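You operate a simulated robot arm through the tools that you are given. There is no shell and no other tool. Be economical: measure what you need, move in short steps, check, and stop when the job is done.

You run a simulated robot arm. Do the job below in one go: nothing can be reset, and whatever is moved stays where it is left.

Task
Sand the cedar block in the holder, then dab oil over its top and lay it on the felt mat.
Fine: put the sanding block and the dauber back; leave the other block alone. Set down upright: felt dauber. A coat counts when it lies all over at full strength: go over it till it gets no stronger. What is to be rubbed or washed off counts as gone when no trace of it is left.

It is judged by the outcome, as a careful person would: the job done as asked, and still so three seconds after it is handed in. It fails if anything else is knocked over, pushed out of place, dropped, spilled or broken.

Robot
A 7-joint arm with a two-finger parallel gripper, fixed in place. Base frame: the origin is at the foot of the arm, x ahead of it, y to its left, z up; the work surface is at about z = 820. Readings come in mm, rad, newtons and seconds.
With the tool pointing down near the work surface it reaches from about 300 to 700 mm from the base axis. Its first joint turns from -1.152 to 1.152 rad. Payload 1.57 kg.
The TCP is the grasp point between the finger pads, 30 mm short of the fingertips. In the tool frame z runs along the fingers and y along their closing line. The gripper opens to 110 mm. The fingers are 24 mm wide and 12 mm thick; the gripper's body (48 by 112 mm) begins 78 mm behind the TCP.
Orientation is told as [roll, pitch, yaw] about the base's x, y, z axes, in that order, counted from this pose: with the fingers straight down and closing along the base's y, the tool's x points along the base's -x, its y along +y and its z along -z.

Tools
- The arm moves only by the tool send_rows. Its argument "motion" is text: rows parted by semicolons, each of 7 numbers parted by spaces: the opening, from 0 (shut) to 1 (fully open), then the shift along the tool's x, y, z in mm, then the turn, a rotation vector about the tool's x, y, z in rad. In form: grip tx ty tz ax ay az; .... A call has 1 to 20 rows; each row shifts and turns the commanded pose from where the row before left it, along the tool's axes as they then stand. Rows are played at 5 a second. More than 50 mm and 0.15 rad between two rows, or a gripper value outside its range, and nothing of the call is played. A pose out of reach is approached as far as the arm can. The call stops where the force on the tool passes 40 N (or 10 N more than at its start, if that is more) or the arm is blocked; 0.2 s more then pass. The fingers move at their own pace (about 108 mm/s each) and stop on an object; they squeeze with about 41 N. The grip force told is the motor's: it shows also when the fingers shut on nothing. Time passes only in rows, and 0.2 s behind the last, so rows that do not move let the fingers close. The reply holds the time, the measured pose of the TCP, the force on the tool along the base axes, the opening and the grip force, in the units named above and with some noise, with the torque about the TCP (base axes, N m) and any sound that the robot's microphone picked up, and new pictures: "show" is both (left out), scene, wrist or none.
- Cameras (640 x 400 px; columns grow to the right, rows downward): "scene" is fixed at [179.4, -415.3, 1391.9]; the picture's right is [0.55, -0.84, 0.00], its down [-0.57, -0.37, -0.73] and it looks along [0.61, 0.40, -0.68] (base axes); focal length 350 px, centre (320, 200). "wrist" rides on the gripper at [70, 16, -141] in the tool frame; the picture's right is [-0.23, 0.97, 0.00], its down [-0.86, -0.20, -0.48] and it looks along [-0.47, -0.11, 0.88] (tool axes); focal length 222 px, centre (320, 200). There is no depth. A picture from a camera that has moved, and an enlarged one, comes with that camera's place and axes in the base frame and with its lens.
- inspect(camera, box): a new picture of the part [left, top, right, bottom] of that camera's present view, enlarged. No time passes.
- close_job(): hands the job in; it is judged then, once.

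Work in short steps. Places have to be worked out from the pictures, the camera data and where the tool is seen: move nearer, look again, correct. Check each grasp and each placing, and mend what went wrong. You have 120 turns and 200 pictures in all, those below and enlarged ones among them. Open the gripper and draw the arm clear of the work before you hand the job in, unless the task says otherwise; then end with one line.

The tools are called as a command line: name --argument value ..., lists and objects as JSON in quotes. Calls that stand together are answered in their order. send_rows: Moves the arm, as the interface text tells. Its arguments: {"type":"object","properties":{"motion":{"type":"string"},"show":{"type":"string","enum":["both","scene","wrist","none"]}},"required":["motion"]} The other tools are called the same way: inspect (camera, box) takes an enlarged picture of a part of a camera's view; close_job () hands the job in.

At the start:

```text
time: 0.0
ee_pos: [422.8, -174.6, 1132.2]
orientation: [0.002, 0.001, -0.001]
ft_force: [-0.2, -0.1, 0.5]
ft_torque: [-0.02, 0.0, 0.02]
finger_gap: 110.1
finger_force: 0.1
```

scene: 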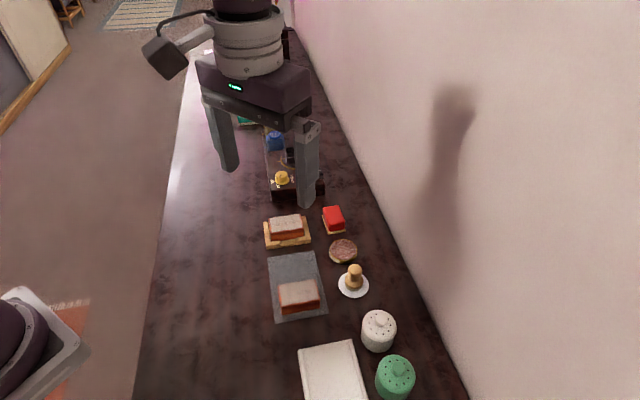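
wrist: 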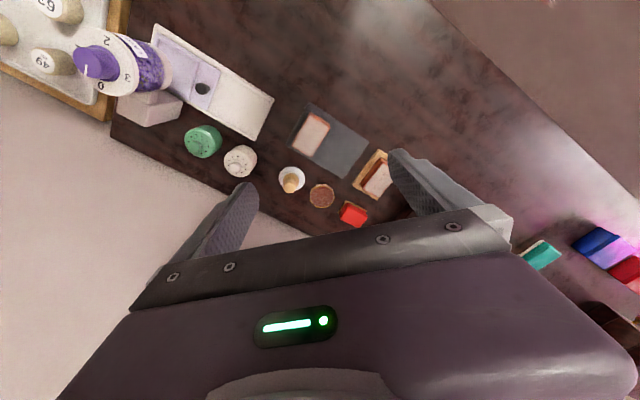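

I begin by enlarging the working area to identify the objects.

inspect --camera "scene" --box '[240, 190, 400, 330]'

inspect --camera "wrist" --box '[180, 80, 420, 240]'

```text
2.86 times, centred on (320, 260) of scene
camera zoom: at [179.4, -415.3, 1391.9], right [0.55, -0.84, 0.0], down [-0.57, -0.37, -0.73], along [0.61, 0.4, -0.68], focal length 1001 px, centre (320, 29)
```

zoom: 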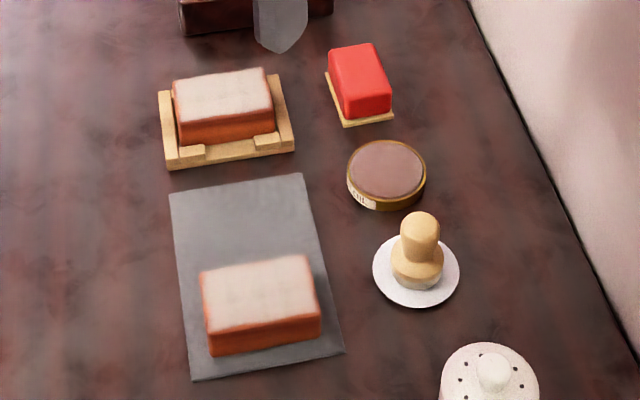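

```text
2.50 times, centred on (300, 160) of wrist
camera zoom: at [354.1, -158.9, 1274.3], right [0.23, 0.97, 0.0], down [0.86, -0.2, 0.48], along [0.47, -0.11, -0.88], focal length 555 px, centre (370, 300)
```

zoom: 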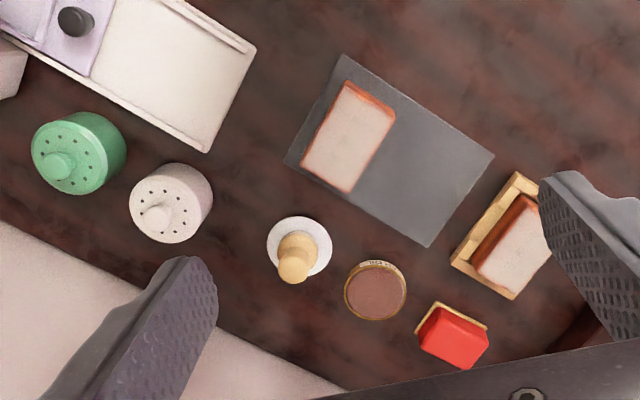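

The holder with the cedar block is at about (556,-82), the sanding block (639,-150), oil tin (580,-208), dauber (524,-265), and mat centre (471,-171). I move nearer to get a better look.

send_rows --motion "1 -25 1 33 0 0 0;1 -25 1 33 0 0 0;1 -25 1 33 0 0 0;1 -25 1 33 0 0 0;1 0 0 0 0 0 0" --show "wrist"

```text
time: 1.2
ee_pos: [524.0, -169.7, 999.1]
orientation: [0.0, 0.0, 0.001]
ft_force: [-0.1, 0.0, 0.0]
ft_torque: [-0.04, 0.0, -0.03]
finger_gap: 110.0
finger_force: 0.0
camera wrist: at [454.4, -154.2, 1141.6], right [0.23, 0.97, 0.0], down [0.86, -0.2, 0.48], along [0.47, -0.11, -0.88], focal length 222 px, centre (320, 200)
```

wrist: 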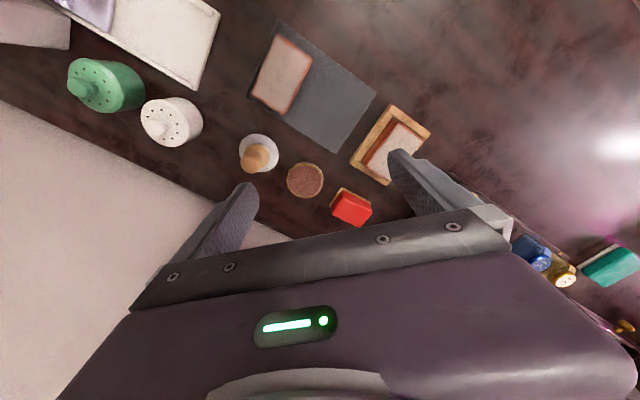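

inspect --camera "wrist" --box '[300, 90, 440, 230]'

inspect --camera "wrist" --box '[220, 10, 400, 210]'

inspect --camera "scene" --box '[255, 195, 355, 257]'

```text
2.86 times, centred on (370, 160) of wrist
camera zoom: at [454.4, -154.2, 1141.6], right [0.23, 0.97, 0.0], down [0.86, -0.2, 0.48], along [0.47, -0.11, -0.88], focal length 635 px, centre (177, 314)
```

zoom: 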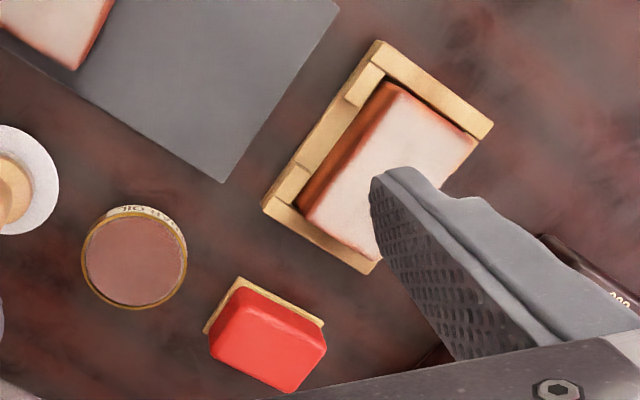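

```text
2.00 times, centred on (310, 110) of wrist
camera zoom: at [454.4, -154.2, 1141.6], right [0.23, 0.97, 0.0], down [0.86, -0.2, 0.48], along [0.47, -0.11, -0.88], focal length 444 px, centre (340, 380)
```

zoom: 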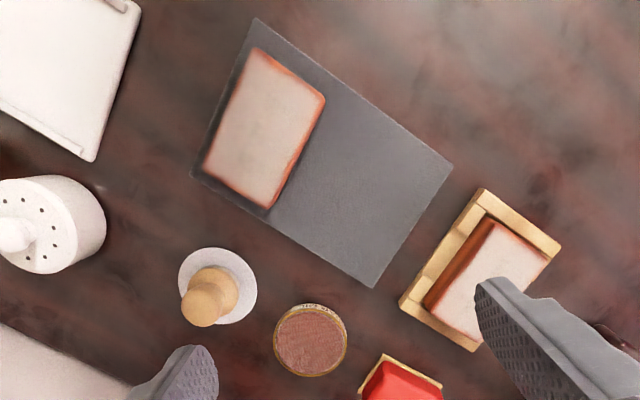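

```text
6.40 times, centred on (305, 226) of scene
camera zoom: at [179.4, -415.3, 1391.9], right [0.55, -0.84, 0.0], down [-0.57, -0.37, -0.73], along [0.61, 0.4, -0.68], focal length 2242 px, centre (416, 34)
```

zoom: 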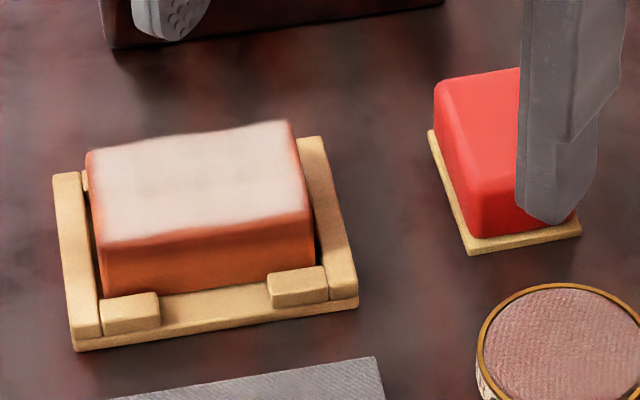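

From the two views: sanding block centre ≈(645,-147), 58×40, with its short axis at 138°. The cedar block is centred at ≈(566,-75), top z≈850, long axis at −45°. I move over the sanding block with yaw ≈+0.84.

send_rows --motion "1 -40.3 7.4 0 0 0 0;1 -40.3 7.4 0 0 0 0;1 -40.3 7.4 0 0 0 0;1 0 0 10 0 0 -0.14;1 0 0 10 0 0 -0.14;1 0 0 10 0 0 -0.14;1 0 0 10 0 0 -0.14;1 0 0 10 0 0 -0.14;1 0 0 10 0 0 -0.13;1 0 0 0 0 0 0"

```text
time: 3.4
ee_pos: [643.6, -148.4, 940.7]
orientation: [-0.001, 0.001, 0.832]
ft_force: [-0.6, 0.2, -1.0]
ft_torque: [-0.01, 0.02, 0.0]
finger_gap: 109.8
finger_force: 0.2
camera wrist: at [585.6, -189.1, 1082.4], right [-0.57, 0.82, 0.0], down [0.72, 0.5, 0.48], along [0.39, 0.27, -0.88], focal length 222 px, centre (320, 200)
```

scene: 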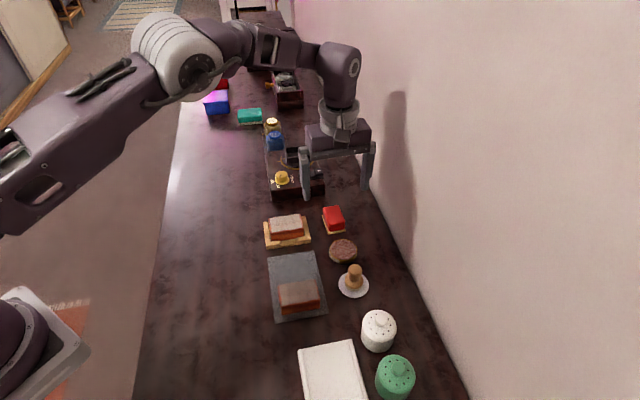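
wrist: 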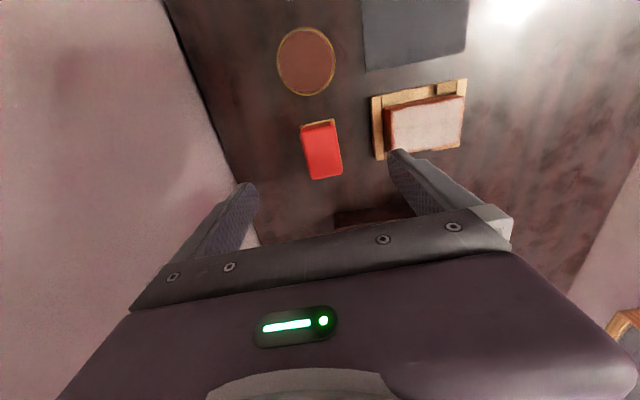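

inspect --camera "wrist" --box '[270, 60, 480, 200]'

```text
2.86 times, centred on (375, 130) of wrist
camera zoom: at [585.6, -189.1, 1082.4], right [-0.57, 0.82, 0.0], down [0.72, 0.5, 0.48], along [0.39, 0.27, -0.88], focal length 635 px, centre (163, 400)
```

zoom: 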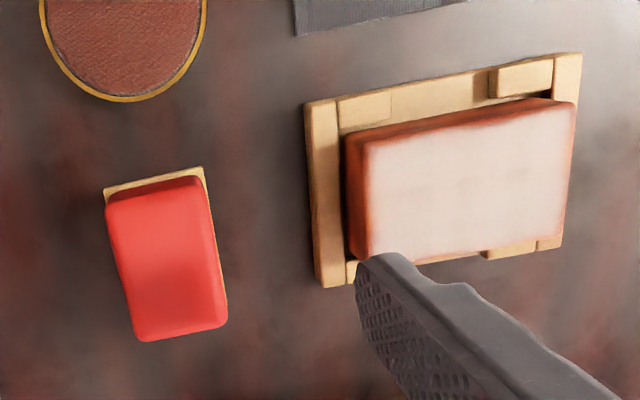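

The gripper is aligned with the sanding block (its centre ≈(641.5,-148.5)). I descend so the tips sit just above its base plate and close.

send_rows --motion "1 0 1.5 28 0 0 0;1 0 0 28 0 0 0;1 0 0 28 0 0 0;1 0 0 0 0 0 0;0 0 0 0 0 0 0;0 0 0 0 0 0 0;0 0 0 0 0 0 0"

```text
time: 4.2
ee_pos: [643.8, -146.6, 864.5]
orientation: [-0.001, 0.0, 0.831]
ft_force: [-8.0, 0.9, 14.1]
ft_torque: [0.6, 0.92, 0.28]
finger_gap: 110.0
finger_force: 0.2
stopped in row 4: the force on the tool passed its limit at 60 N (the readings are from after the stop); the commanded pose is now the measured one
camera wrist: at [585.9, -187.4, 1006.4], right [-0.57, 0.82, 0.0], down [0.72, 0.5, 0.48], along [0.4, 0.27, -0.88], focal length 222 px, centre (320, 200)
```

scene: 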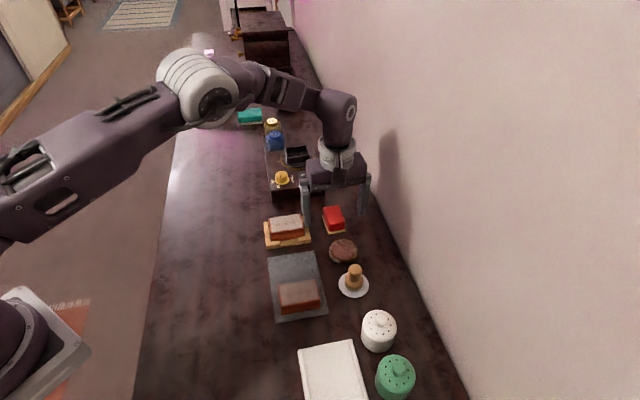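
wrist: 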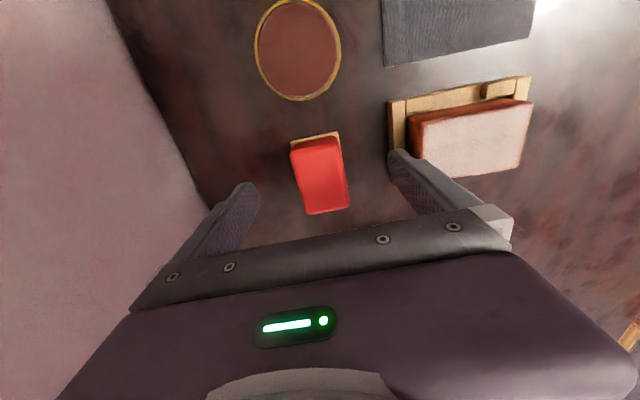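

The wide-open finger landed on the holder's rail. I rise a bit, narrow the opening, and look whether the holder shifted.

send_rows --motion "1 0 0 -25 0 0 0;0.58 0 0 0 0 0 0;0.58 0 0 0 0 0 0"

inspect --camera "wrist" --box '[250, 40, 550, 240]'

inspect --camera "scene" --box '[255, 195, 355, 257]'

```text
time: 5.0
ee_pos: [644.7, -147.1, 889.3]
orientation: [-0.003, -0.001, 0.832]
ft_force: [-0.7, -0.7, 0.2]
ft_torque: [-0.04, 0.0, 0.01]
finger_gap: 63.9
finger_force: 0.0
camera wrist: at [586.5, -187.1, 1030.8], right [-0.57, 0.82, 0.0], down [0.72, 0.5, 0.48], along [0.4, 0.27, -0.88], focal length 222 px, centre (320, 200)
```

scene: 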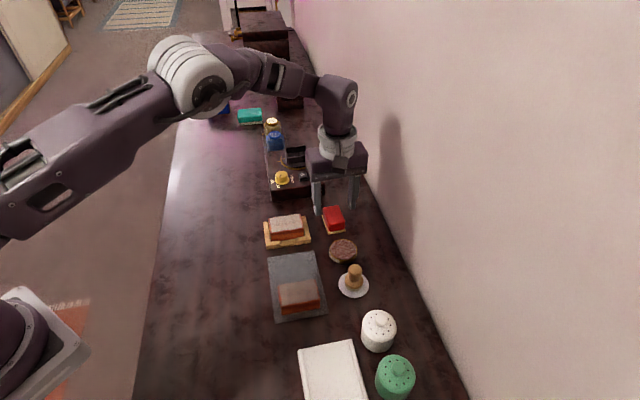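
wrist: 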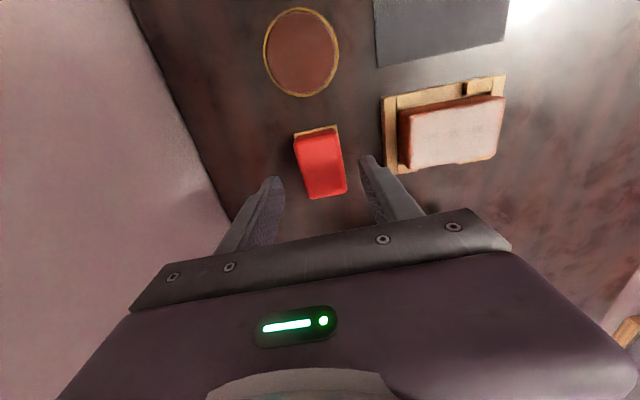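

```text
2.00 times, centred on (400, 140) of wrist
camera zoom: at [586.5, -187.1, 1030.8], right [-0.57, 0.82, 0.0], down [0.72, 0.5, 0.48], along [0.4, 0.27, -0.88], focal length 444 px, centre (160, 320)
```

zoom: 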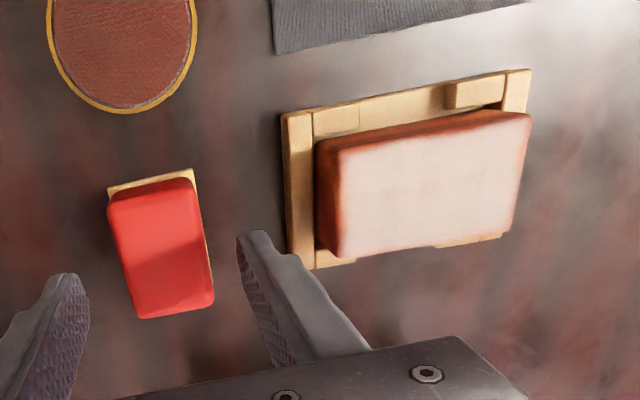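

```text
6.40 times, centred on (305, 226) of scene
camera zoom: at [179.4, -415.3, 1391.9], right [0.55, -0.84, 0.0], down [-0.57, -0.37, -0.73], along [0.61, 0.4, -0.68], focal length 2242 px, centre (416, 34)
```

zoom: 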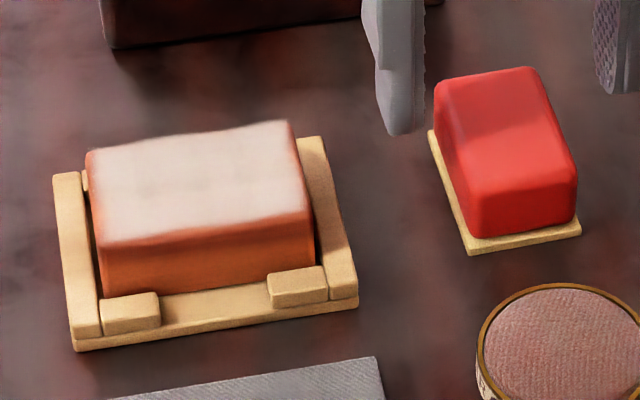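

The holder has not moved. I now descend with the narrower opening and grip.

send_rows --motion "0.58 3 1 16 0 0 0;0.58 0 0 17 0 0 0;0.58 0 0 0 0 0 0;0 0 0 0 0 0 0;0 0 0 0 0 0 0;0 0 0 0 0 0 0"

inspect --camera "scene" --box '[275, 175, 395, 255]'

```text
time: 6.4
ee_pos: [641.2, -148.5, 855.3]
orientation: [-0.001, -0.002, 0.832]
ft_force: [0.2, -0.2, 0.0]
ft_torque: [0.02, 0.03, 0.01]
finger_gap: 38.8
finger_force: 41.2
camera wrist: at [583.6, -189.2, 997.5], right [-0.57, 0.82, 0.0], down [0.72, 0.5, 0.48], along [0.4, 0.27, -0.88], focal length 222 px, centre (320, 200)
```

scene: 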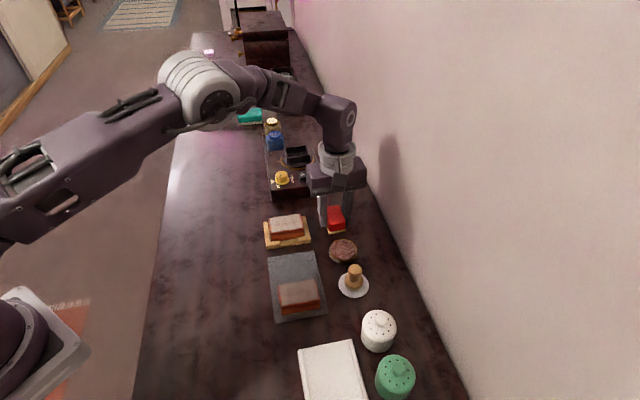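
wrist: 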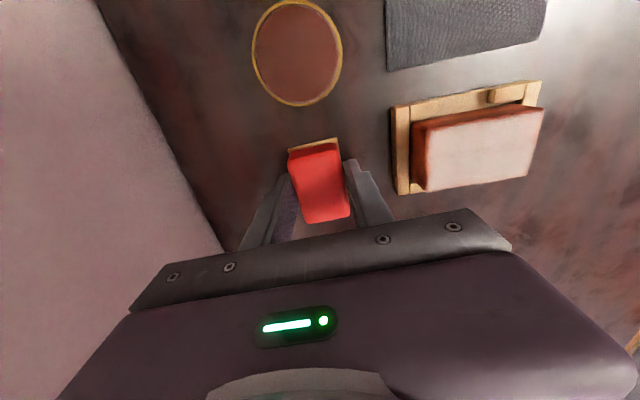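

```text
5.00 times, centred on (335, 215) of scene
camera zoom: at [179.4, -415.4, 1391.9], right [0.55, -0.84, 0.0], down [-0.57, -0.37, -0.73], along [0.61, 0.4, -0.68], focal length 1752 px, centre (245, 125)
```

zoom: 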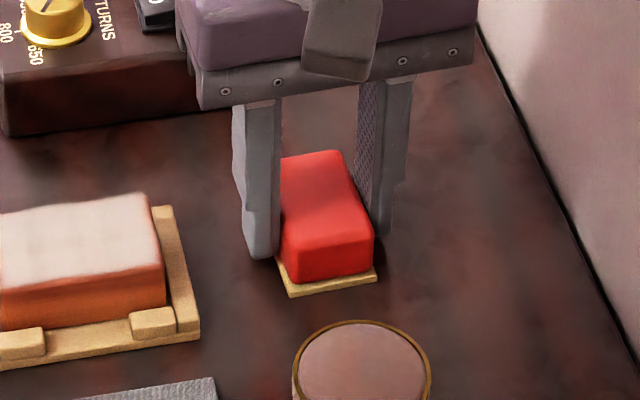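

Gripped (gap 38.8), sole ≈35 mm below the TCP. I lift and carry it above the cedar block.

send_rows --motion "0 0 0 -30 0 0 0;0 0 0 -30 0 0 0;0 -1 35 0 0 0 0;0 -1 35 0 0 0 0;0 -2 35 0 0 0 0;0 0 0 15 0 0 0;0 0 0 0 0 0 0"

inspect --camera "scene" --box '[235, 165, 355, 260]'

```text
time: 8.0
ee_pos: [565.9, -73.8, 899.4]
orientation: [-0.003, -0.002, 0.831]
ft_force: [-0.6, -0.5, -0.5]
ft_torque: [0.0, 0.02, 0.0]
finger_gap: 39.0
finger_force: 41.4
camera wrist: at [508.3, -115.3, 1041.8], right [-0.57, 0.82, 0.0], down [0.72, 0.5, 0.48], along [0.4, 0.27, -0.88], focal length 222 px, centre (320, 200)
```

scene: 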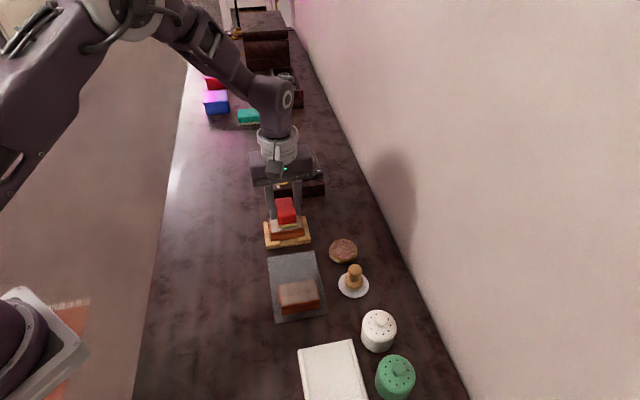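
wrist: 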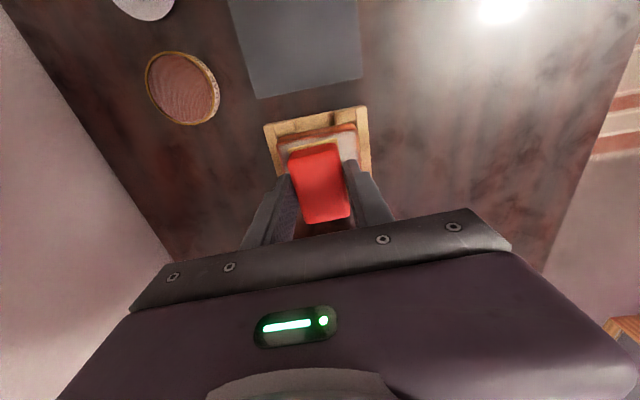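

```text
4.21 times, centred on (295, 212) of scene
camera zoom: at [179.4, -415.3, 1391.9], right [0.55, -0.84, 0.0], down [-0.57, -0.37, -0.73], along [0.61, 0.4, -0.68], focal length 1475 px, centre (425, 147)
```

zoom: 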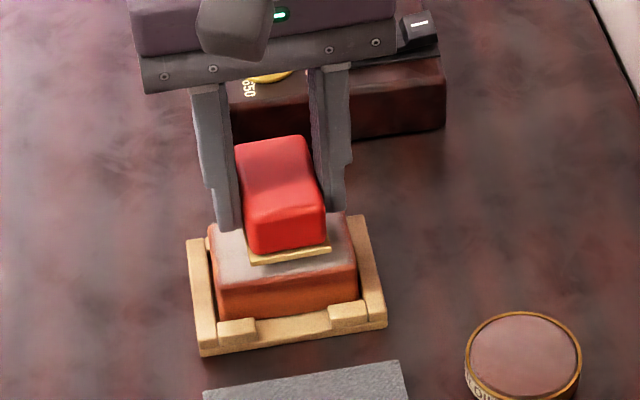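

It is well placed above the block. I lower it gently, watching the force.

send_rows --motion "0 0 0 3 0 0 0;0 0 0 3 0 0 0;0 0 0 2 0 0 0;0 0 0 2 0 0 0;0 0 0 0 0 0 0" --show "none"

```text
time: 9.2
ee_pos: [568.2, -74.7, 889.7]
orientation: [-0.005, -0.003, 0.832]
ft_force: [-5.3, 2.3, 25.1]
ft_torque: [0.02, 0.44, -0.03]
finger_gap: 39.0
finger_force: 41.0
```

Contact at TCP z≈890 with 25 N; I ease off to about 10 N and start strokes along the block's length.

send_rows --motion "0 0 0 -1 0 0 0;0 0 7 0 0 0 0;0 0 7 0 0 0 0;0 0 7 0 0 0 0;0 0 -7 0 0 0 0;0 0 -7 0 0 0 0;0 0 -7 0 0 0 0;0 0 -7 0 0 0 0;0 0 -7 0 0 0 0;0 0 -7 0 0 0 0;0 0 7 0 0 0 0;0 0 7 0 0 0 0;0 0 7 0 0 0 0;0 0 0 0 0 0 0" --show "none"

inspect --camera "scene" --box '[235, 165, 355, 260]'

```text
time: 12.2
ee_pos: [568.2, -73.7, 891.7]
orientation: [-0.003, -0.002, 0.83]
ft_force: [-0.5, 0.6, 0.6]
ft_torque: [0.02, -0.02, -0.02]
finger_gap: 38.9
finger_force: 41.5
```

```text
4.21 times, centred on (295, 212) of scene
camera zoom: at [179.4, -415.3, 1391.9], right [0.55, -0.84, 0.0], down [-0.57, -0.37, -0.73], along [0.61, 0.4, -0.68], focal length 1475 px, centre (425, 147)
```

zoom: 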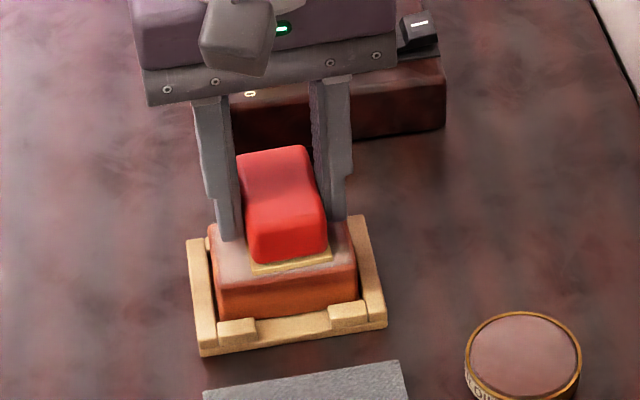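

The sander sits about 7 mm behind the block's front edge, and pressure is near zero. I shift towards the front (tool +x), press ~1.2 mm lower and do more strokes.

send_rows --motion "0 12 0 0 0 0 0;0 0 0 1.3 0 0 0;0 0 8 0 0 0 0;0 0 8 0 0 0 0;0 0 6 0 0 0 0;0 0 -8 0 0 0 0;0 0 -8 0 0 0 0;0 0 -6 0 0 0 0;0 0 -8 0 0 0 0;0 0 -8 0 0 0 0;0 0 -6 0 0 0 0;0 0 8 0 0 0 0;0 0 8 0 0 0 0;0 0 6 0 0 0 0;0 0 0 0 0 0 0" --show "none"

inspect --camera "scene" --box '[235, 165, 355, 260]'

```text
time: 13.6
ee_pos: [545.5, -69.9, 891.2]
orientation: [0.003, 0.0, 0.831]
ft_force: [-4.8, 1.2, 17.8]
ft_torque: [0.03, 0.06, 0.0]
finger_gap: 38.7
finger_force: 41.0
stopped in row 6: the force on the tool passed its limit at 47 N (the readings are from after the stop); the commanded pose is now the measured one
```

```text
4.21 times, centred on (295, 212) of scene
camera zoom: at [179.0, -415.3, 1392.0], right [0.55, -0.84, 0.0], down [-0.57, -0.37, -0.73], along [0.61, 0.4, -0.68], focal length 1475 px, centre (425, 147)
```

zoom: 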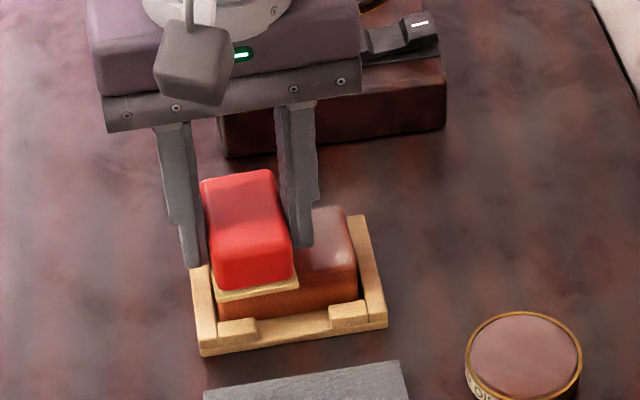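

Sanding works: the right part is now bare wood with a pale patch near the back. I ease up slightly and stroke back toward the right.

send_rows --motion "0 0 0 -0.5 0 0 0;0 -2 -6 0 0 0 0;0 0 -6 0 0 0 0;0 0 -6 0 0 0 0;0 0 -6 0 0 0 0;0 0 -6 0 0 0 0;0 0 -6 0 0 0 0;0 0 -6 0 0 0 0;0 -2 0 0 0 0 0;0 0 6 0 0 0 0;0 0 6 0 0 0 0;0 0 6 0 0 0 0;0 0 6 0 0 0 0;0 0 6 0 0 0 0;0 0 6 0 0 0 0;0 0 6 0 0 0 0;0 0 0 0 0 0 0" --show "none"

inspect --camera "scene" --box '[235, 165, 355, 260]'

```text
time: 17.2
ee_pos: [548.4, -66.7, 891.1]
orientation: [0.003, 0.001, 0.831]
ft_force: [5.2, -3.4, 21.3]
ft_torque: [-0.18, -0.3, -0.06]
finger_gap: 38.6
finger_force: 41.1
```

```text
4.21 times, centred on (295, 212) of scene
camera zoom: at [179.2, -415.4, 1391.9], right [0.55, -0.84, 0.0], down [-0.57, -0.37, -0.73], along [0.61, 0.4, -0.68], focal length 1475 px, centre (425, 147)
```

zoom: 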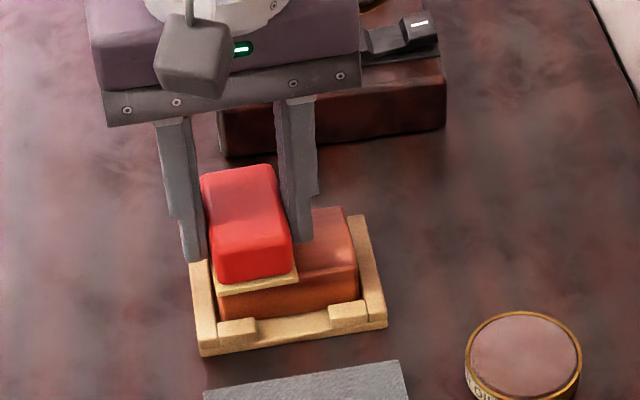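

Good progress; I repeat two more full passes, then lift to inspect.

send_rows --motion "0 5 -6 0 0 0 0;0 0 -6 0 0 0 0;0 0 -6 0 0 0 0;0 0 -6 0 0 0 0;0 0 -6 0 0 0 0;0 0 -6 0 0 0 0;0 0 -6 0 0 0 0;0 0 -2 0 0 0 0;0 -5 0 0 0 0 0;0 -4 0 0 0 0 0;0 0 6 0 0 0 0;0 0 6 0 0 0 0;0 0 6 0 0 0 0;0 0 6 0 0 0 0;0 0 6 0 0 0 0;0 0 6 0 0 0 0;0 0 6 0 0 0 0;0 0 0 -25 0 0 0;0 0 -45 0 0 0 0;0 0 -35 0 0 0 0" --show "none"

inspect --camera "scene" --box '[250, 190, 330, 260]'

inspect --camera "wrist" --box '[320, 50, 560, 230]'

```text
time: 21.4
ee_pos: [611.4, -119.7, 917.3]
orientation: [0.002, -0.002, 0.828]
ft_force: [1.0, 0.7, -0.5]
ft_torque: [0.01, 0.04, 0.04]
finger_gap: 39.0
finger_force: 40.8
```

```text
5.71 times, centred on (290, 225) of scene
camera zoom: at [179.4, -415.3, 1391.9], right [0.55, -0.84, 0.0], down [-0.57, -0.37, -0.73], along [0.61, 0.4, -0.68], focal length 2002 px, centre (491, 57)
```

zoom: 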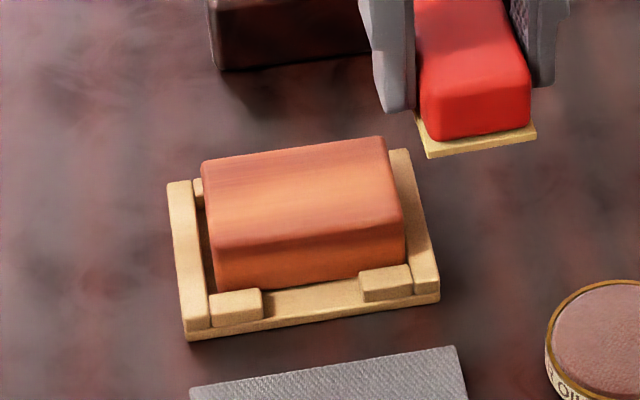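

```text
2.22 times, centred on (440, 140) of wrist
camera zoom: at [553.3, -160.7, 1059.5], right [-0.57, 0.82, 0.0], down [0.73, 0.5, 0.48], along [0.39, 0.27, -0.88], focal length 494 px, centre (53, 333)
```

zoom: 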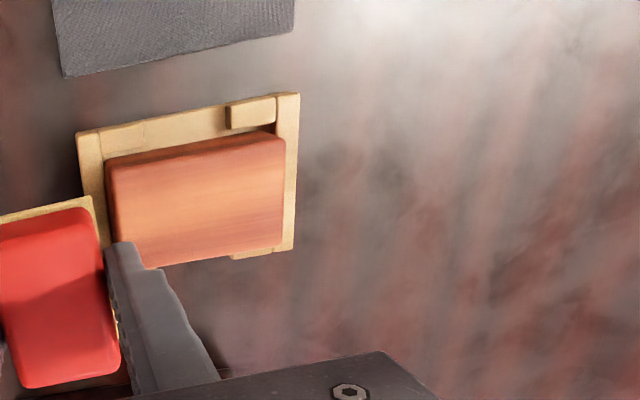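

Most of the film is gone; the rims still look slightly pinkish, so I go over the whole again with wider strokes and front/back offsets.

send_rows --motion "0 -4 40.6 0 0 0 0;0 0 0 15 0 0 0;0 0 0 8 0 0 0;0 0 0 3.4 0 0 0;0 0 7 0 0 0 0;0 0 7 0 0 0 0;0 0 7 0 0 0 0;0 0 7 0 0 0 0;0 0 7 0 0 0 0;0 0 7 0 0 0 0;0 0 6 0 0 0 0;0 8 0 0 0 0 0;0 8 0 0 0 0 0;0 0 -7 0 0 0 0;0 0 -7 0 0 0 0;0 0 -7 0 0 0 0;0 0 -7 0 0 0 0;0 0 -7 0 0 0 0;0 0 -7 0 0 0 0;0 0 -6 0 0 0 0" --show "none"

```text
time: 24.1
ee_pos: [545.3, -61.2, 890.3]
orientation: [0.003, -0.005, 0.834]
ft_force: [-2.8, 1.8, 11.4]
ft_torque: [-0.1, 0.11, -0.02]
finger_gap: 38.9
finger_force: 41.2
stopped in row 13: the force on the tool passed its limit at 42 N (the readings are from after the stop); the commanded pose is now the measured one
```

A force spike stopped the cross move; I continue from here slightly lighter.

send_rows --motion "0 0 0 -0.6 0 0 0;0 4 0 0 0 0 0;0 4 0 0 0 0 0;0 0 -6 0 0 0 0;0 0 -6 0 0 0 0;0 0 -6 0 0 0 0;0 0 -6 0 0 0 0;0 0 -6 0 0 0 0;0 0 -6 0 0 0 0;0 0 -6 0 0 0 0;0 0 -5 0 0 0 0;0 -4 0 0 0 0 0;0 -4 0 0 0 0 0;0 -4 0 0 0 0 0;0 0 0 0 0 0 0" --show "none"

```text
time: 27.3
ee_pos: [580.1, -90.3, 890.5]
orientation: [0.003, -0.006, 0.833]
ft_force: [-1.0, -2.6, 4.4]
ft_torque: [-0.15, 0.09, 0.04]
finger_gap: 38.7
finger_force: 40.9
```

Light contact of 4 N; I press slightly more and make another full pass at the rear and then the middle, then lift away to look.

send_rows --motion "0 0 0 0.6 0 0 0;0 0 6 0 0 0 0;0 0 6 0 0 0 0;0 0 6 0 0 0 0;0 0 6 0 0 0 0;0 0 6 0 0 0 0;0 0 6 0 0 0 0;0 0 6 0 0 0 0;0 4 0 0 0 0 0;0 0 -6 0 0 0 0;0 0 -6 0 0 0 0;0 0 -6 0 0 0 0;0 0 -6 0 0 0 0;0 0 -6 0 0 0 0;0 0 -6 0 0 0 0;0 0 -6 0 0 0 0;0 0 -5 0 0 0 0;0 0 0 -26 0 0 0;0 0 -42 0 0 0 0;0 0 0 0 0 0 0" --show "none"

inspect --camera "scene" --box '[250, 190, 330, 260]'

inspect --camera "wrist" --box '[320, 50, 560, 230]'

```text
time: 31.5
ee_pos: [613.2, -124.4, 915.2]
orientation: [0.004, -0.005, 0.833]
ft_force: [-0.9, 0.7, 0.0]
ft_torque: [0.02, -0.01, 0.01]
finger_gap: 39.0
finger_force: 41.0
```

```text
5.71 times, centred on (290, 225) of scene
camera zoom: at [179.4, -415.4, 1391.9], right [0.55, -0.84, 0.0], down [-0.57, -0.37, -0.73], along [0.61, 0.4, -0.68], focal length 2002 px, centre (491, 57)
```

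zoom: 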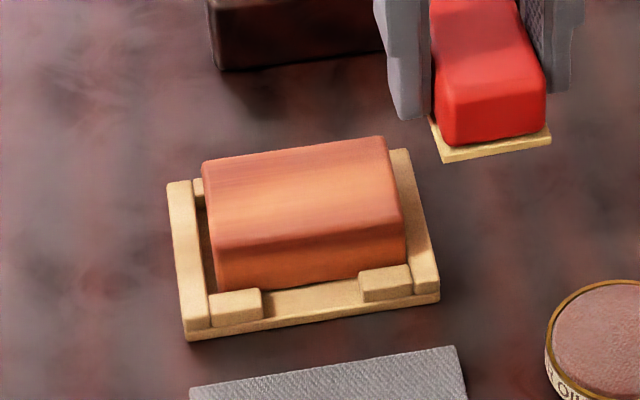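

```text
2.22 times, centred on (440, 140) of wrist
camera zoom: at [555.0, -166.5, 1057.2], right [-0.57, 0.82, 0.01], down [0.72, 0.5, 0.48], along [0.39, 0.28, -0.88], focal length 494 px, centre (53, 333)
```

zoom: 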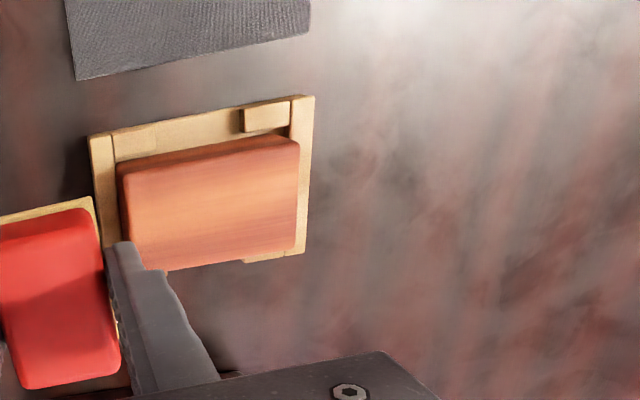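

Nearly clean; one more full round to see whether the rim colour still changes.

send_rows --motion "0 -6 47 0 0 0 0;0 0 0 16 0 0 0;0 0 0 6 0 0 0;0 0 0 2.6 0 0 0;0 0 6 0 0 0 0;0 0 6 0 0 0 0;0 0 6 0 0 0 0;0 0 6 0 0 0 0;0 0 6 0 0 0 0;0 0 6 0 0 0 0;0 0 6 0 0 0 0;0 0 0 -0.5 0 0 0;0 4 0 0 0 0 0;0 4 0 0 0 0 0;0 4 0 0 0 0 0;0 4 0 0 0 0 0;0 0 0 0 0 0 0" --show "none"

```text
time: 35.1
ee_pos: [540.5, -71.8, 891.9]
orientation: [0.004, -0.006, 0.832]
ft_force: [0.1, -0.6, -0.2]
ft_torque: [-0.01, 0.03, -0.03]
finger_gap: 38.8
finger_force: 41.1
```

send_rows --motion "0 0 0 1.3 0 0 0;0 0 -6 0 0 0 0;0 0 -6 0 0 0 0;0 0 -6 0 0 0 0;0 0 -6 0 0 0 0;0 0 -6 0 0 0 0;0 0 -6 0 0 0 0;0 0 -6 0 0 0 0;0 -4 0 0 0 0 0;0 -4 0 0 0 0 0;0 -4 0 0 0 0 0;0 -4 0 0 0 0 0;0 0 6 0 0 0 0;0 0 6 0 0 0 0;0 0 6 0 0 0 0;0 0 6 0 0 0 0;0 0 6 0 0 0 0;0 0 6 0 0 0 0;0 0 6 0 0 0 0;0 0 0 0 0 0 0" --show "none"

```text
time: 39.3
ee_pos: [549.5, -61.6, 891.1]
orientation: [0.003, -0.003, 0.832]
ft_force: [-0.5, -0.7, 0.7]
ft_torque: [-0.06, -0.04, -0.05]
finger_gap: 38.9
finger_force: 41.1
```

Pressure is light again, so I press 0.8 mm more for one more sweep, then lift off to look.

send_rows --motion "0 0 0 0.8 0 0 0;0 0 -6 0 0 0 0;0 0 -6 0 0 0 0;0 0 -6 0 0 0 0;0 0 -6 0 0 0 0;0 0 -6 0 0 0 0;0 0 -6 0 0 0 0;0 0 -6 0 0 0 0;0 4 0 0 0 0 0;0 4 0 0 0 0 0;0 0 6 0 0 0 0;0 0 6 0 0 0 0;0 0 6 0 0 0 0;0 0 6 0 0 0 0;0 0 6 0 0 0 0;0 0 6 0 0 0 0;0 0 6 0 0 0 0;0 0 0 -26 0 0 0;0 0 -45 0 0 0 0;0 0 -40 0 0 0 0" --show "none"

inspect --camera "scene" --box '[250, 190, 330, 260]'

inspect --camera "wrist" --box '[320, 70, 460, 170]'

```text
time: 43.5
ee_pos: [608.1, -124.1, 917.1]
orientation: [0.005, -0.003, 0.835]
ft_force: [0.7, -0.3, -0.8]
ft_torque: [-0.01, 0.0, 0.0]
finger_gap: 39.0
finger_force: 40.9
```

```text
5.71 times, centred on (290, 225) of scene
camera zoom: at [179.4, -415.3, 1391.9], right [0.55, -0.84, 0.0], down [-0.57, -0.37, -0.73], along [0.61, 0.4, -0.68], focal length 2002 px, centre (491, 57)
```

zoom: 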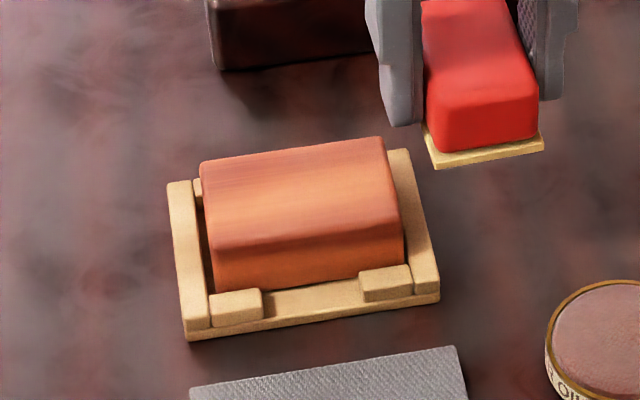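

```text
4.00 times, centred on (390, 120) of wrist
camera zoom: at [549.2, -167.3, 1058.9], right [-0.57, 0.82, 0.01], down [0.72, 0.5, 0.48], along [0.39, 0.28, -0.88], focal length 888 px, centre (40, 520)
```

zoom: 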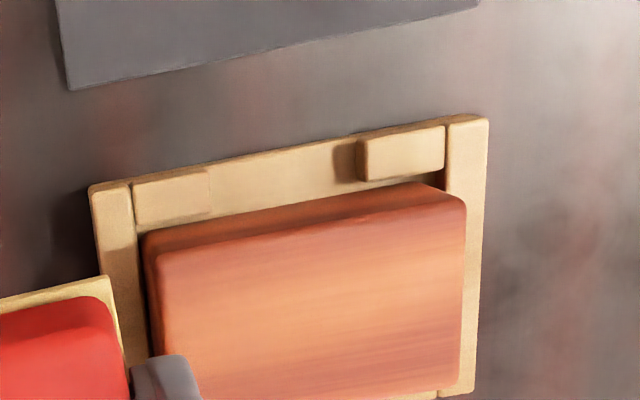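

inspect --camera "wrist" --box '[350, 110, 444, 170]'

inspect --camera "scene" --box '[270, 205, 310, 230]'

```text
6.67 times, centred on (397, 140) of wrist
camera zoom: at [549.2, -167.3, 1058.9], right [-0.57, 0.82, 0.01], down [0.72, 0.5, 0.48], along [0.39, 0.28, -0.88], focal length 1481 px, centre (-193, 600)
```

zoom: 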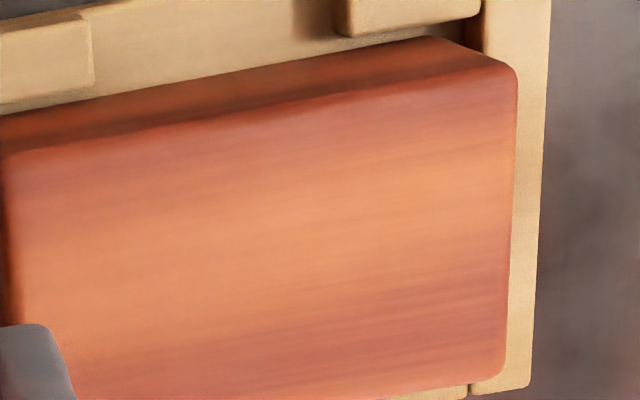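

```text
16.00 times, centred on (290, 218) of scene
camera zoom: at [179.4, -415.3, 1391.9], right [0.55, -0.84, 0.0], down [-0.57, -0.37, -0.73], along [0.61, 0.4, -0.68], focal length 5605 px, centre (800, -80)
```

zoom: 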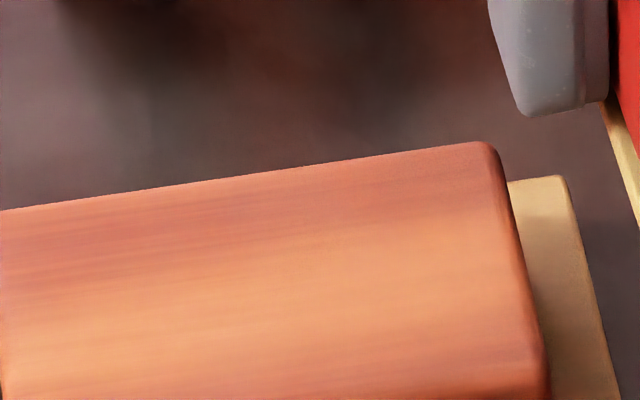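

The top is clean wood grain. Now I carry the sanding block back to its spot and lower it.

send_rows --motion "0 -4.2 -40.9 0 0 0 0;0 0 0 25 0 0 0;0 0 0 25 0 0 0;0 0 0 8 0 0 0;0 0 0 2 0 0 0;0 0 0 0 0 0 0" --show "none"

inspect --camera "scene" --box '[275, 175, 395, 255]'

```text
time: 44.9
ee_pos: [642.2, -146.6, 854.9]
orientation: [0.004, -0.005, 0.833]
ft_force: [0.2, -0.2, -1.3]
ft_torque: [0.01, -0.02, 0.01]
finger_gap: 38.9
finger_force: 41.7
```

```text
5.00 times, centred on (335, 215) of scene
camera zoom: at [179.4, -415.4, 1391.9], right [0.55, -0.84, 0.0], down [-0.57, -0.37, -0.73], along [0.61, 0.4, -0.68], focal length 1752 px, centre (245, 125)
```

zoom: 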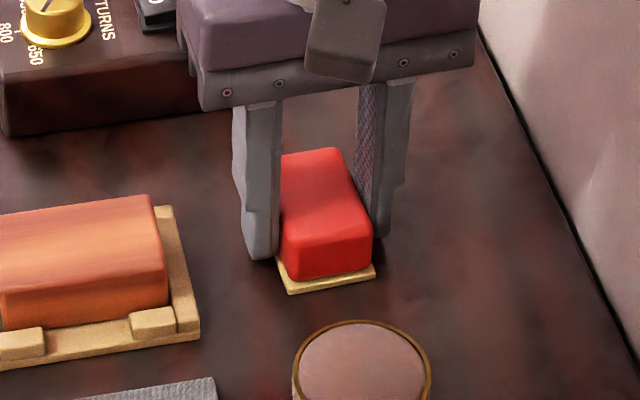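

send_rows --motion "0 1.7 0 0 0 0 0;0 0 0 0.6 0 0 0;0 0 0 0 0 0 0" --show "none"

```text
time: 45.7
ee_pos: [640.4, -150.6, 853.1]
orientation: [0.002, -0.004, 0.833]
ft_force: [-0.3, 1.3, 4.4]
ft_torque: [0.0, -0.11, 0.01]
finger_gap: 39.1
finger_force: 41.3
```

Touchdown with 4 N, within about 2 mm of its original place. I release with a partial opening and rise.

send_rows --motion "0.55 0 0 0 0 0 0;0.55 0 0 0 0 0 0;0.55 0 0 -30 0 0 0;0.55 0 0 -45 0 0 0;0.55 0 0 -45 0 0 0;0.55 0 0 0 0 0 0"

inspect --camera "wrist" --box '[200, 0, 440, 170]'

inspect --camera "scene" --box '[310, 195, 400, 305]'

```text
time: 47.1
ee_pos: [641.7, -150.3, 974.8]
orientation: [0.004, -0.006, 0.833]
ft_force: [0.5, 0.2, 0.2]
ft_torque: [0.0, 0.0, 0.01]
finger_gap: 60.4
finger_force: 0.0
camera wrist: at [582.7, -192.6, 1116.7], right [-0.57, 0.82, 0.01], down [0.72, 0.5, 0.48], along [0.39, 0.28, -0.88], focal length 222 px, centre (320, 200)
```

scene: 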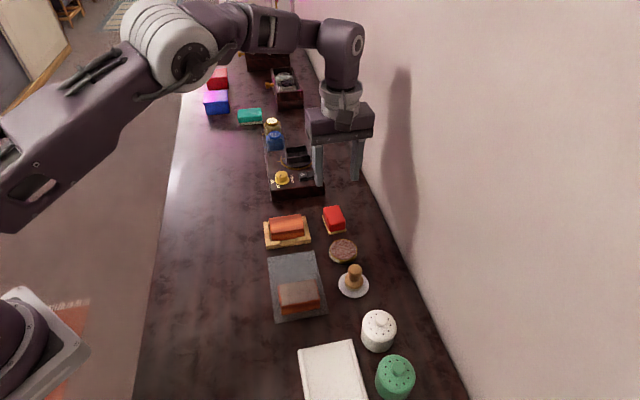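
wrist: 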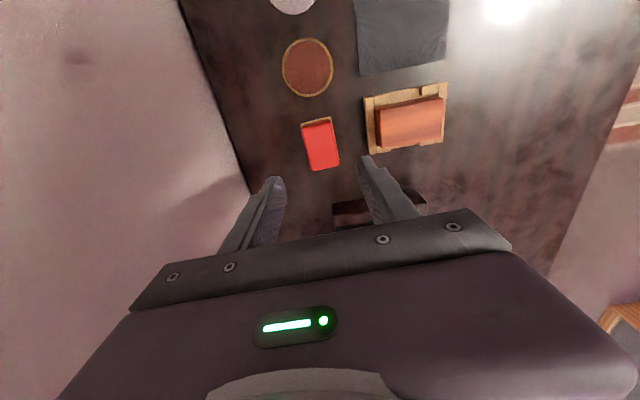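

```text
2.35 times, centred on (320, 85) of wrist
camera zoom: at [582.7, -192.6, 1116.7], right [-0.57, 0.82, 0.01], down [0.72, 0.5, 0.48], along [0.39, 0.28, -0.88], focal length 523 px, centre (320, 471)
```

zoom: 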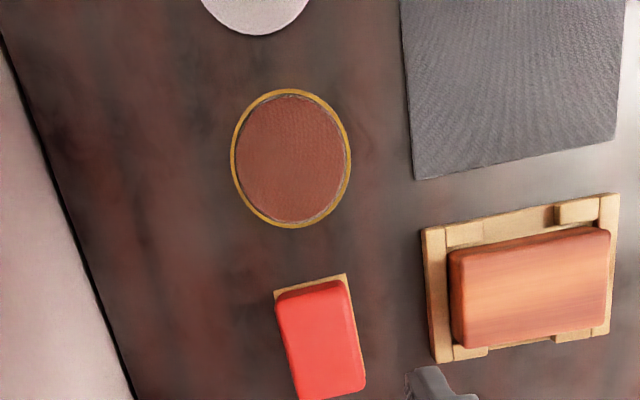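

```text
3.64 times, centred on (355, 250) of scene
camera zoom: at [179.4, -415.3, 1391.9], right [0.55, -0.84, 0.0], down [-0.57, -0.37, -0.73], along [0.61, 0.4, -0.68], focal length 1274 px, centre (193, 18)
```

zoom: 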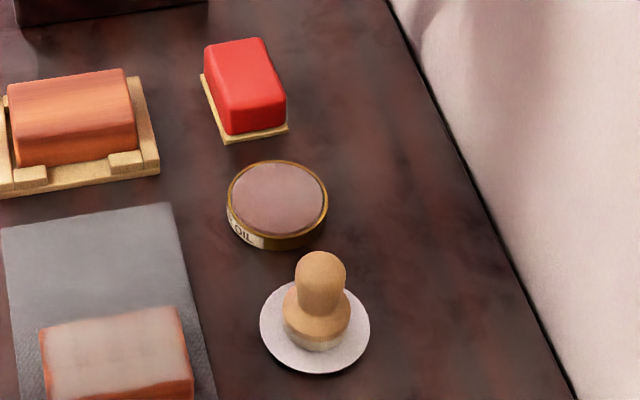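

Sanding block is back, and the tin with its oily pad and the dauber on its saucer are clear. Dauber ≈(529,-262), knob top z≈877. I move above it and look.

send_rows --motion "0.55 39.6 2 0 0 0 0;0.55 39.6 2 0 0 0 0;0.55 39.6 2 0 0 0 0;0.55 39.6 2 0 0 0 0;0.55 0 0 25 0 0 0;0.55 0 0 0 0 0 0"

inspect --camera "wrist" --box '[230, 100, 410, 220]'

```text
time: 48.5
ee_pos: [528.1, -260.7, 946.4]
orientation: [0.003, -0.006, 0.832]
ft_force: [0.0, -0.3, -0.7]
ft_torque: [0.03, 0.02, 0.01]
finger_gap: 60.7
finger_force: 0.1
camera wrist: at [469.6, -303.6, 1088.6], right [-0.57, 0.82, 0.0], down [0.72, 0.5, 0.48], along [0.39, 0.28, -0.88], focal length 222 px, centre (320, 200)
```

scene: 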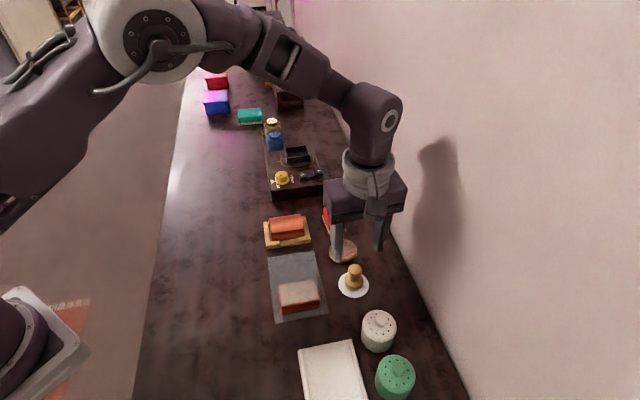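
wrist: 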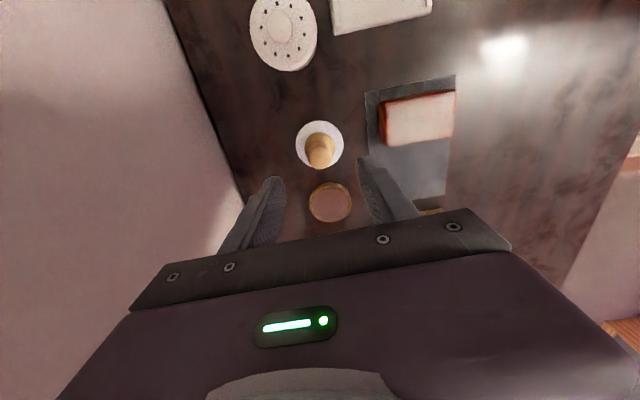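

```text
3.33 times, centred on (320, 160) of wrist
camera zoom: at [469.6, -303.6, 1088.6], right [-0.57, 0.82, 0.0], down [0.72, 0.5, 0.48], along [0.39, 0.28, -0.88], focal length 740 px, centre (320, 333)
```

zoom: 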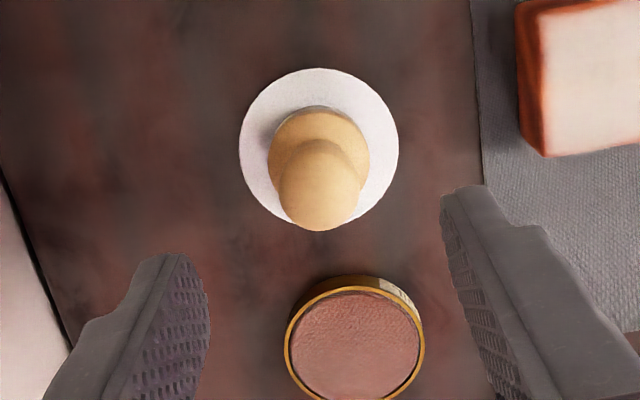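

Dauber centre ≈(525.5,-263), tin centre ≈(578,-209). I descend to grip the knob at TCP z≈877.

send_rows --motion "0.55 3.4 0.5 25 0 0 0;0.55 0 0 25 0 0 0;0.55 0 0 19.5 0 0 0;0.55 0 0 0 0 0 0;0 0 0 0 0 0 0;0 0 0 0 0 0 0;0 0 0 0 0 0 0" --show "none"

inspect --camera "scene" --box '[310, 220, 400, 305]'

```text
time: 50.1
ee_pos: [524.1, -263.1, 880.0]
orientation: [0.004, -0.007, 0.832]
ft_force: [-1.0, 0.3, 0.6]
ft_torque: [0.04, 0.01, 0.03]
finger_gap: 22.1
finger_force: 35.5
```

```text
4.71 times, centred on (355, 262) of scene
camera zoom: at [179.4, -415.4, 1391.9], right [0.55, -0.84, 0.0], down [-0.57, -0.37, -0.73], along [0.61, 0.4, -0.68], focal length 1649 px, centre (155, -94)
```

zoom: 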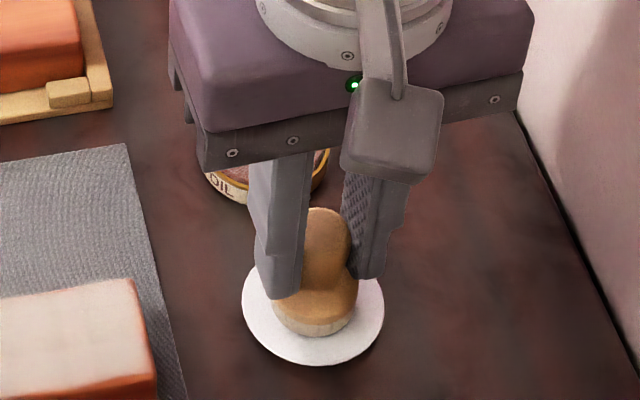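

Gripped (gap 22.1). I lift it, carry it over the oil tin, and lower near the pad.

send_rows --motion "0 0 0 0 0 0 0;0 0 0 -20 0 0 0;0 0 0 -20 0 0 0;0 -38.1 -1.8 0 0 0 0;0 -38.1 -1.8 0 0 0 0;0 0 0 20 0 0 0;0 0 0 0 0 0 0" --show "none"

inspect --camera "scene" --box '[310, 200, 400, 285]'

inspect --camera "wrist" --box '[230, 60, 450, 220]'

```text
time: 51.7
ee_pos: [577.6, -209.3, 899.3]
orientation: [0.003, -0.007, 0.833]
ft_force: [0.3, -0.2, -1.1]
ft_torque: [-0.02, -0.01, 0.03]
finger_gap: 22.0
finger_force: 35.0
```

```text
4.71 times, centred on (355, 242) of scene
camera zoom: at [179.4, -415.3, 1391.9], right [0.55, -0.84, 0.0], down [-0.57, -0.37, -0.73], along [0.61, 0.4, -0.68], focal length 1649 px, centre (155, 0)
```

zoom: 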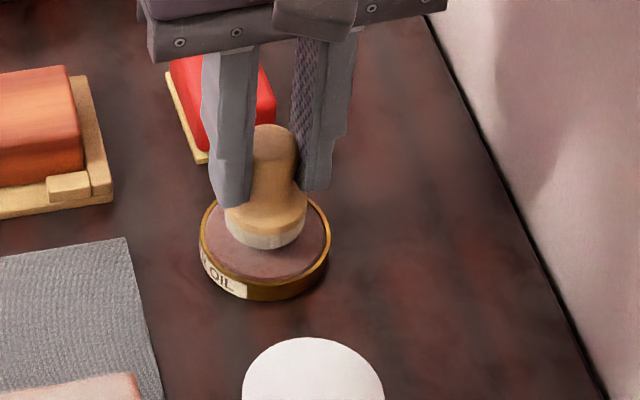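

```text
2.50 times, centred on (340, 140) of wrist
camera zoom: at [519.3, -251.1, 1041.2], right [-0.57, 0.82, 0.01], down [0.72, 0.5, 0.48], along [0.39, 0.28, -0.88], focal length 555 px, centre (270, 350)
```

zoom: 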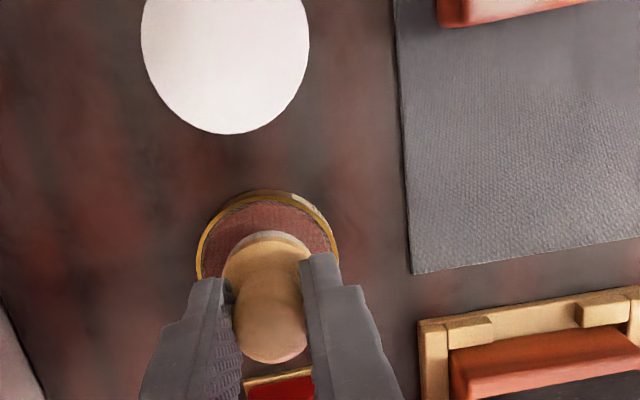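

Centred above the pad; I lower until light contact.

send_rows --motion "0 0 0 2 0 0 0;0 0 0 2 0 0 0;0 0 0 2 0 0 0;0 0 0 1 0 0 0;0 0 0 0 0 0 0" --show "none"

```text
time: 52.9
ee_pos: [579.1, -209.2, 892.2]
orientation: [0.004, -0.006, 0.833]
ft_force: [0.0, 0.6, -0.7]
ft_torque: [-0.01, 0.0, -0.01]
finger_gap: 22.2
finger_force: 35.1
```

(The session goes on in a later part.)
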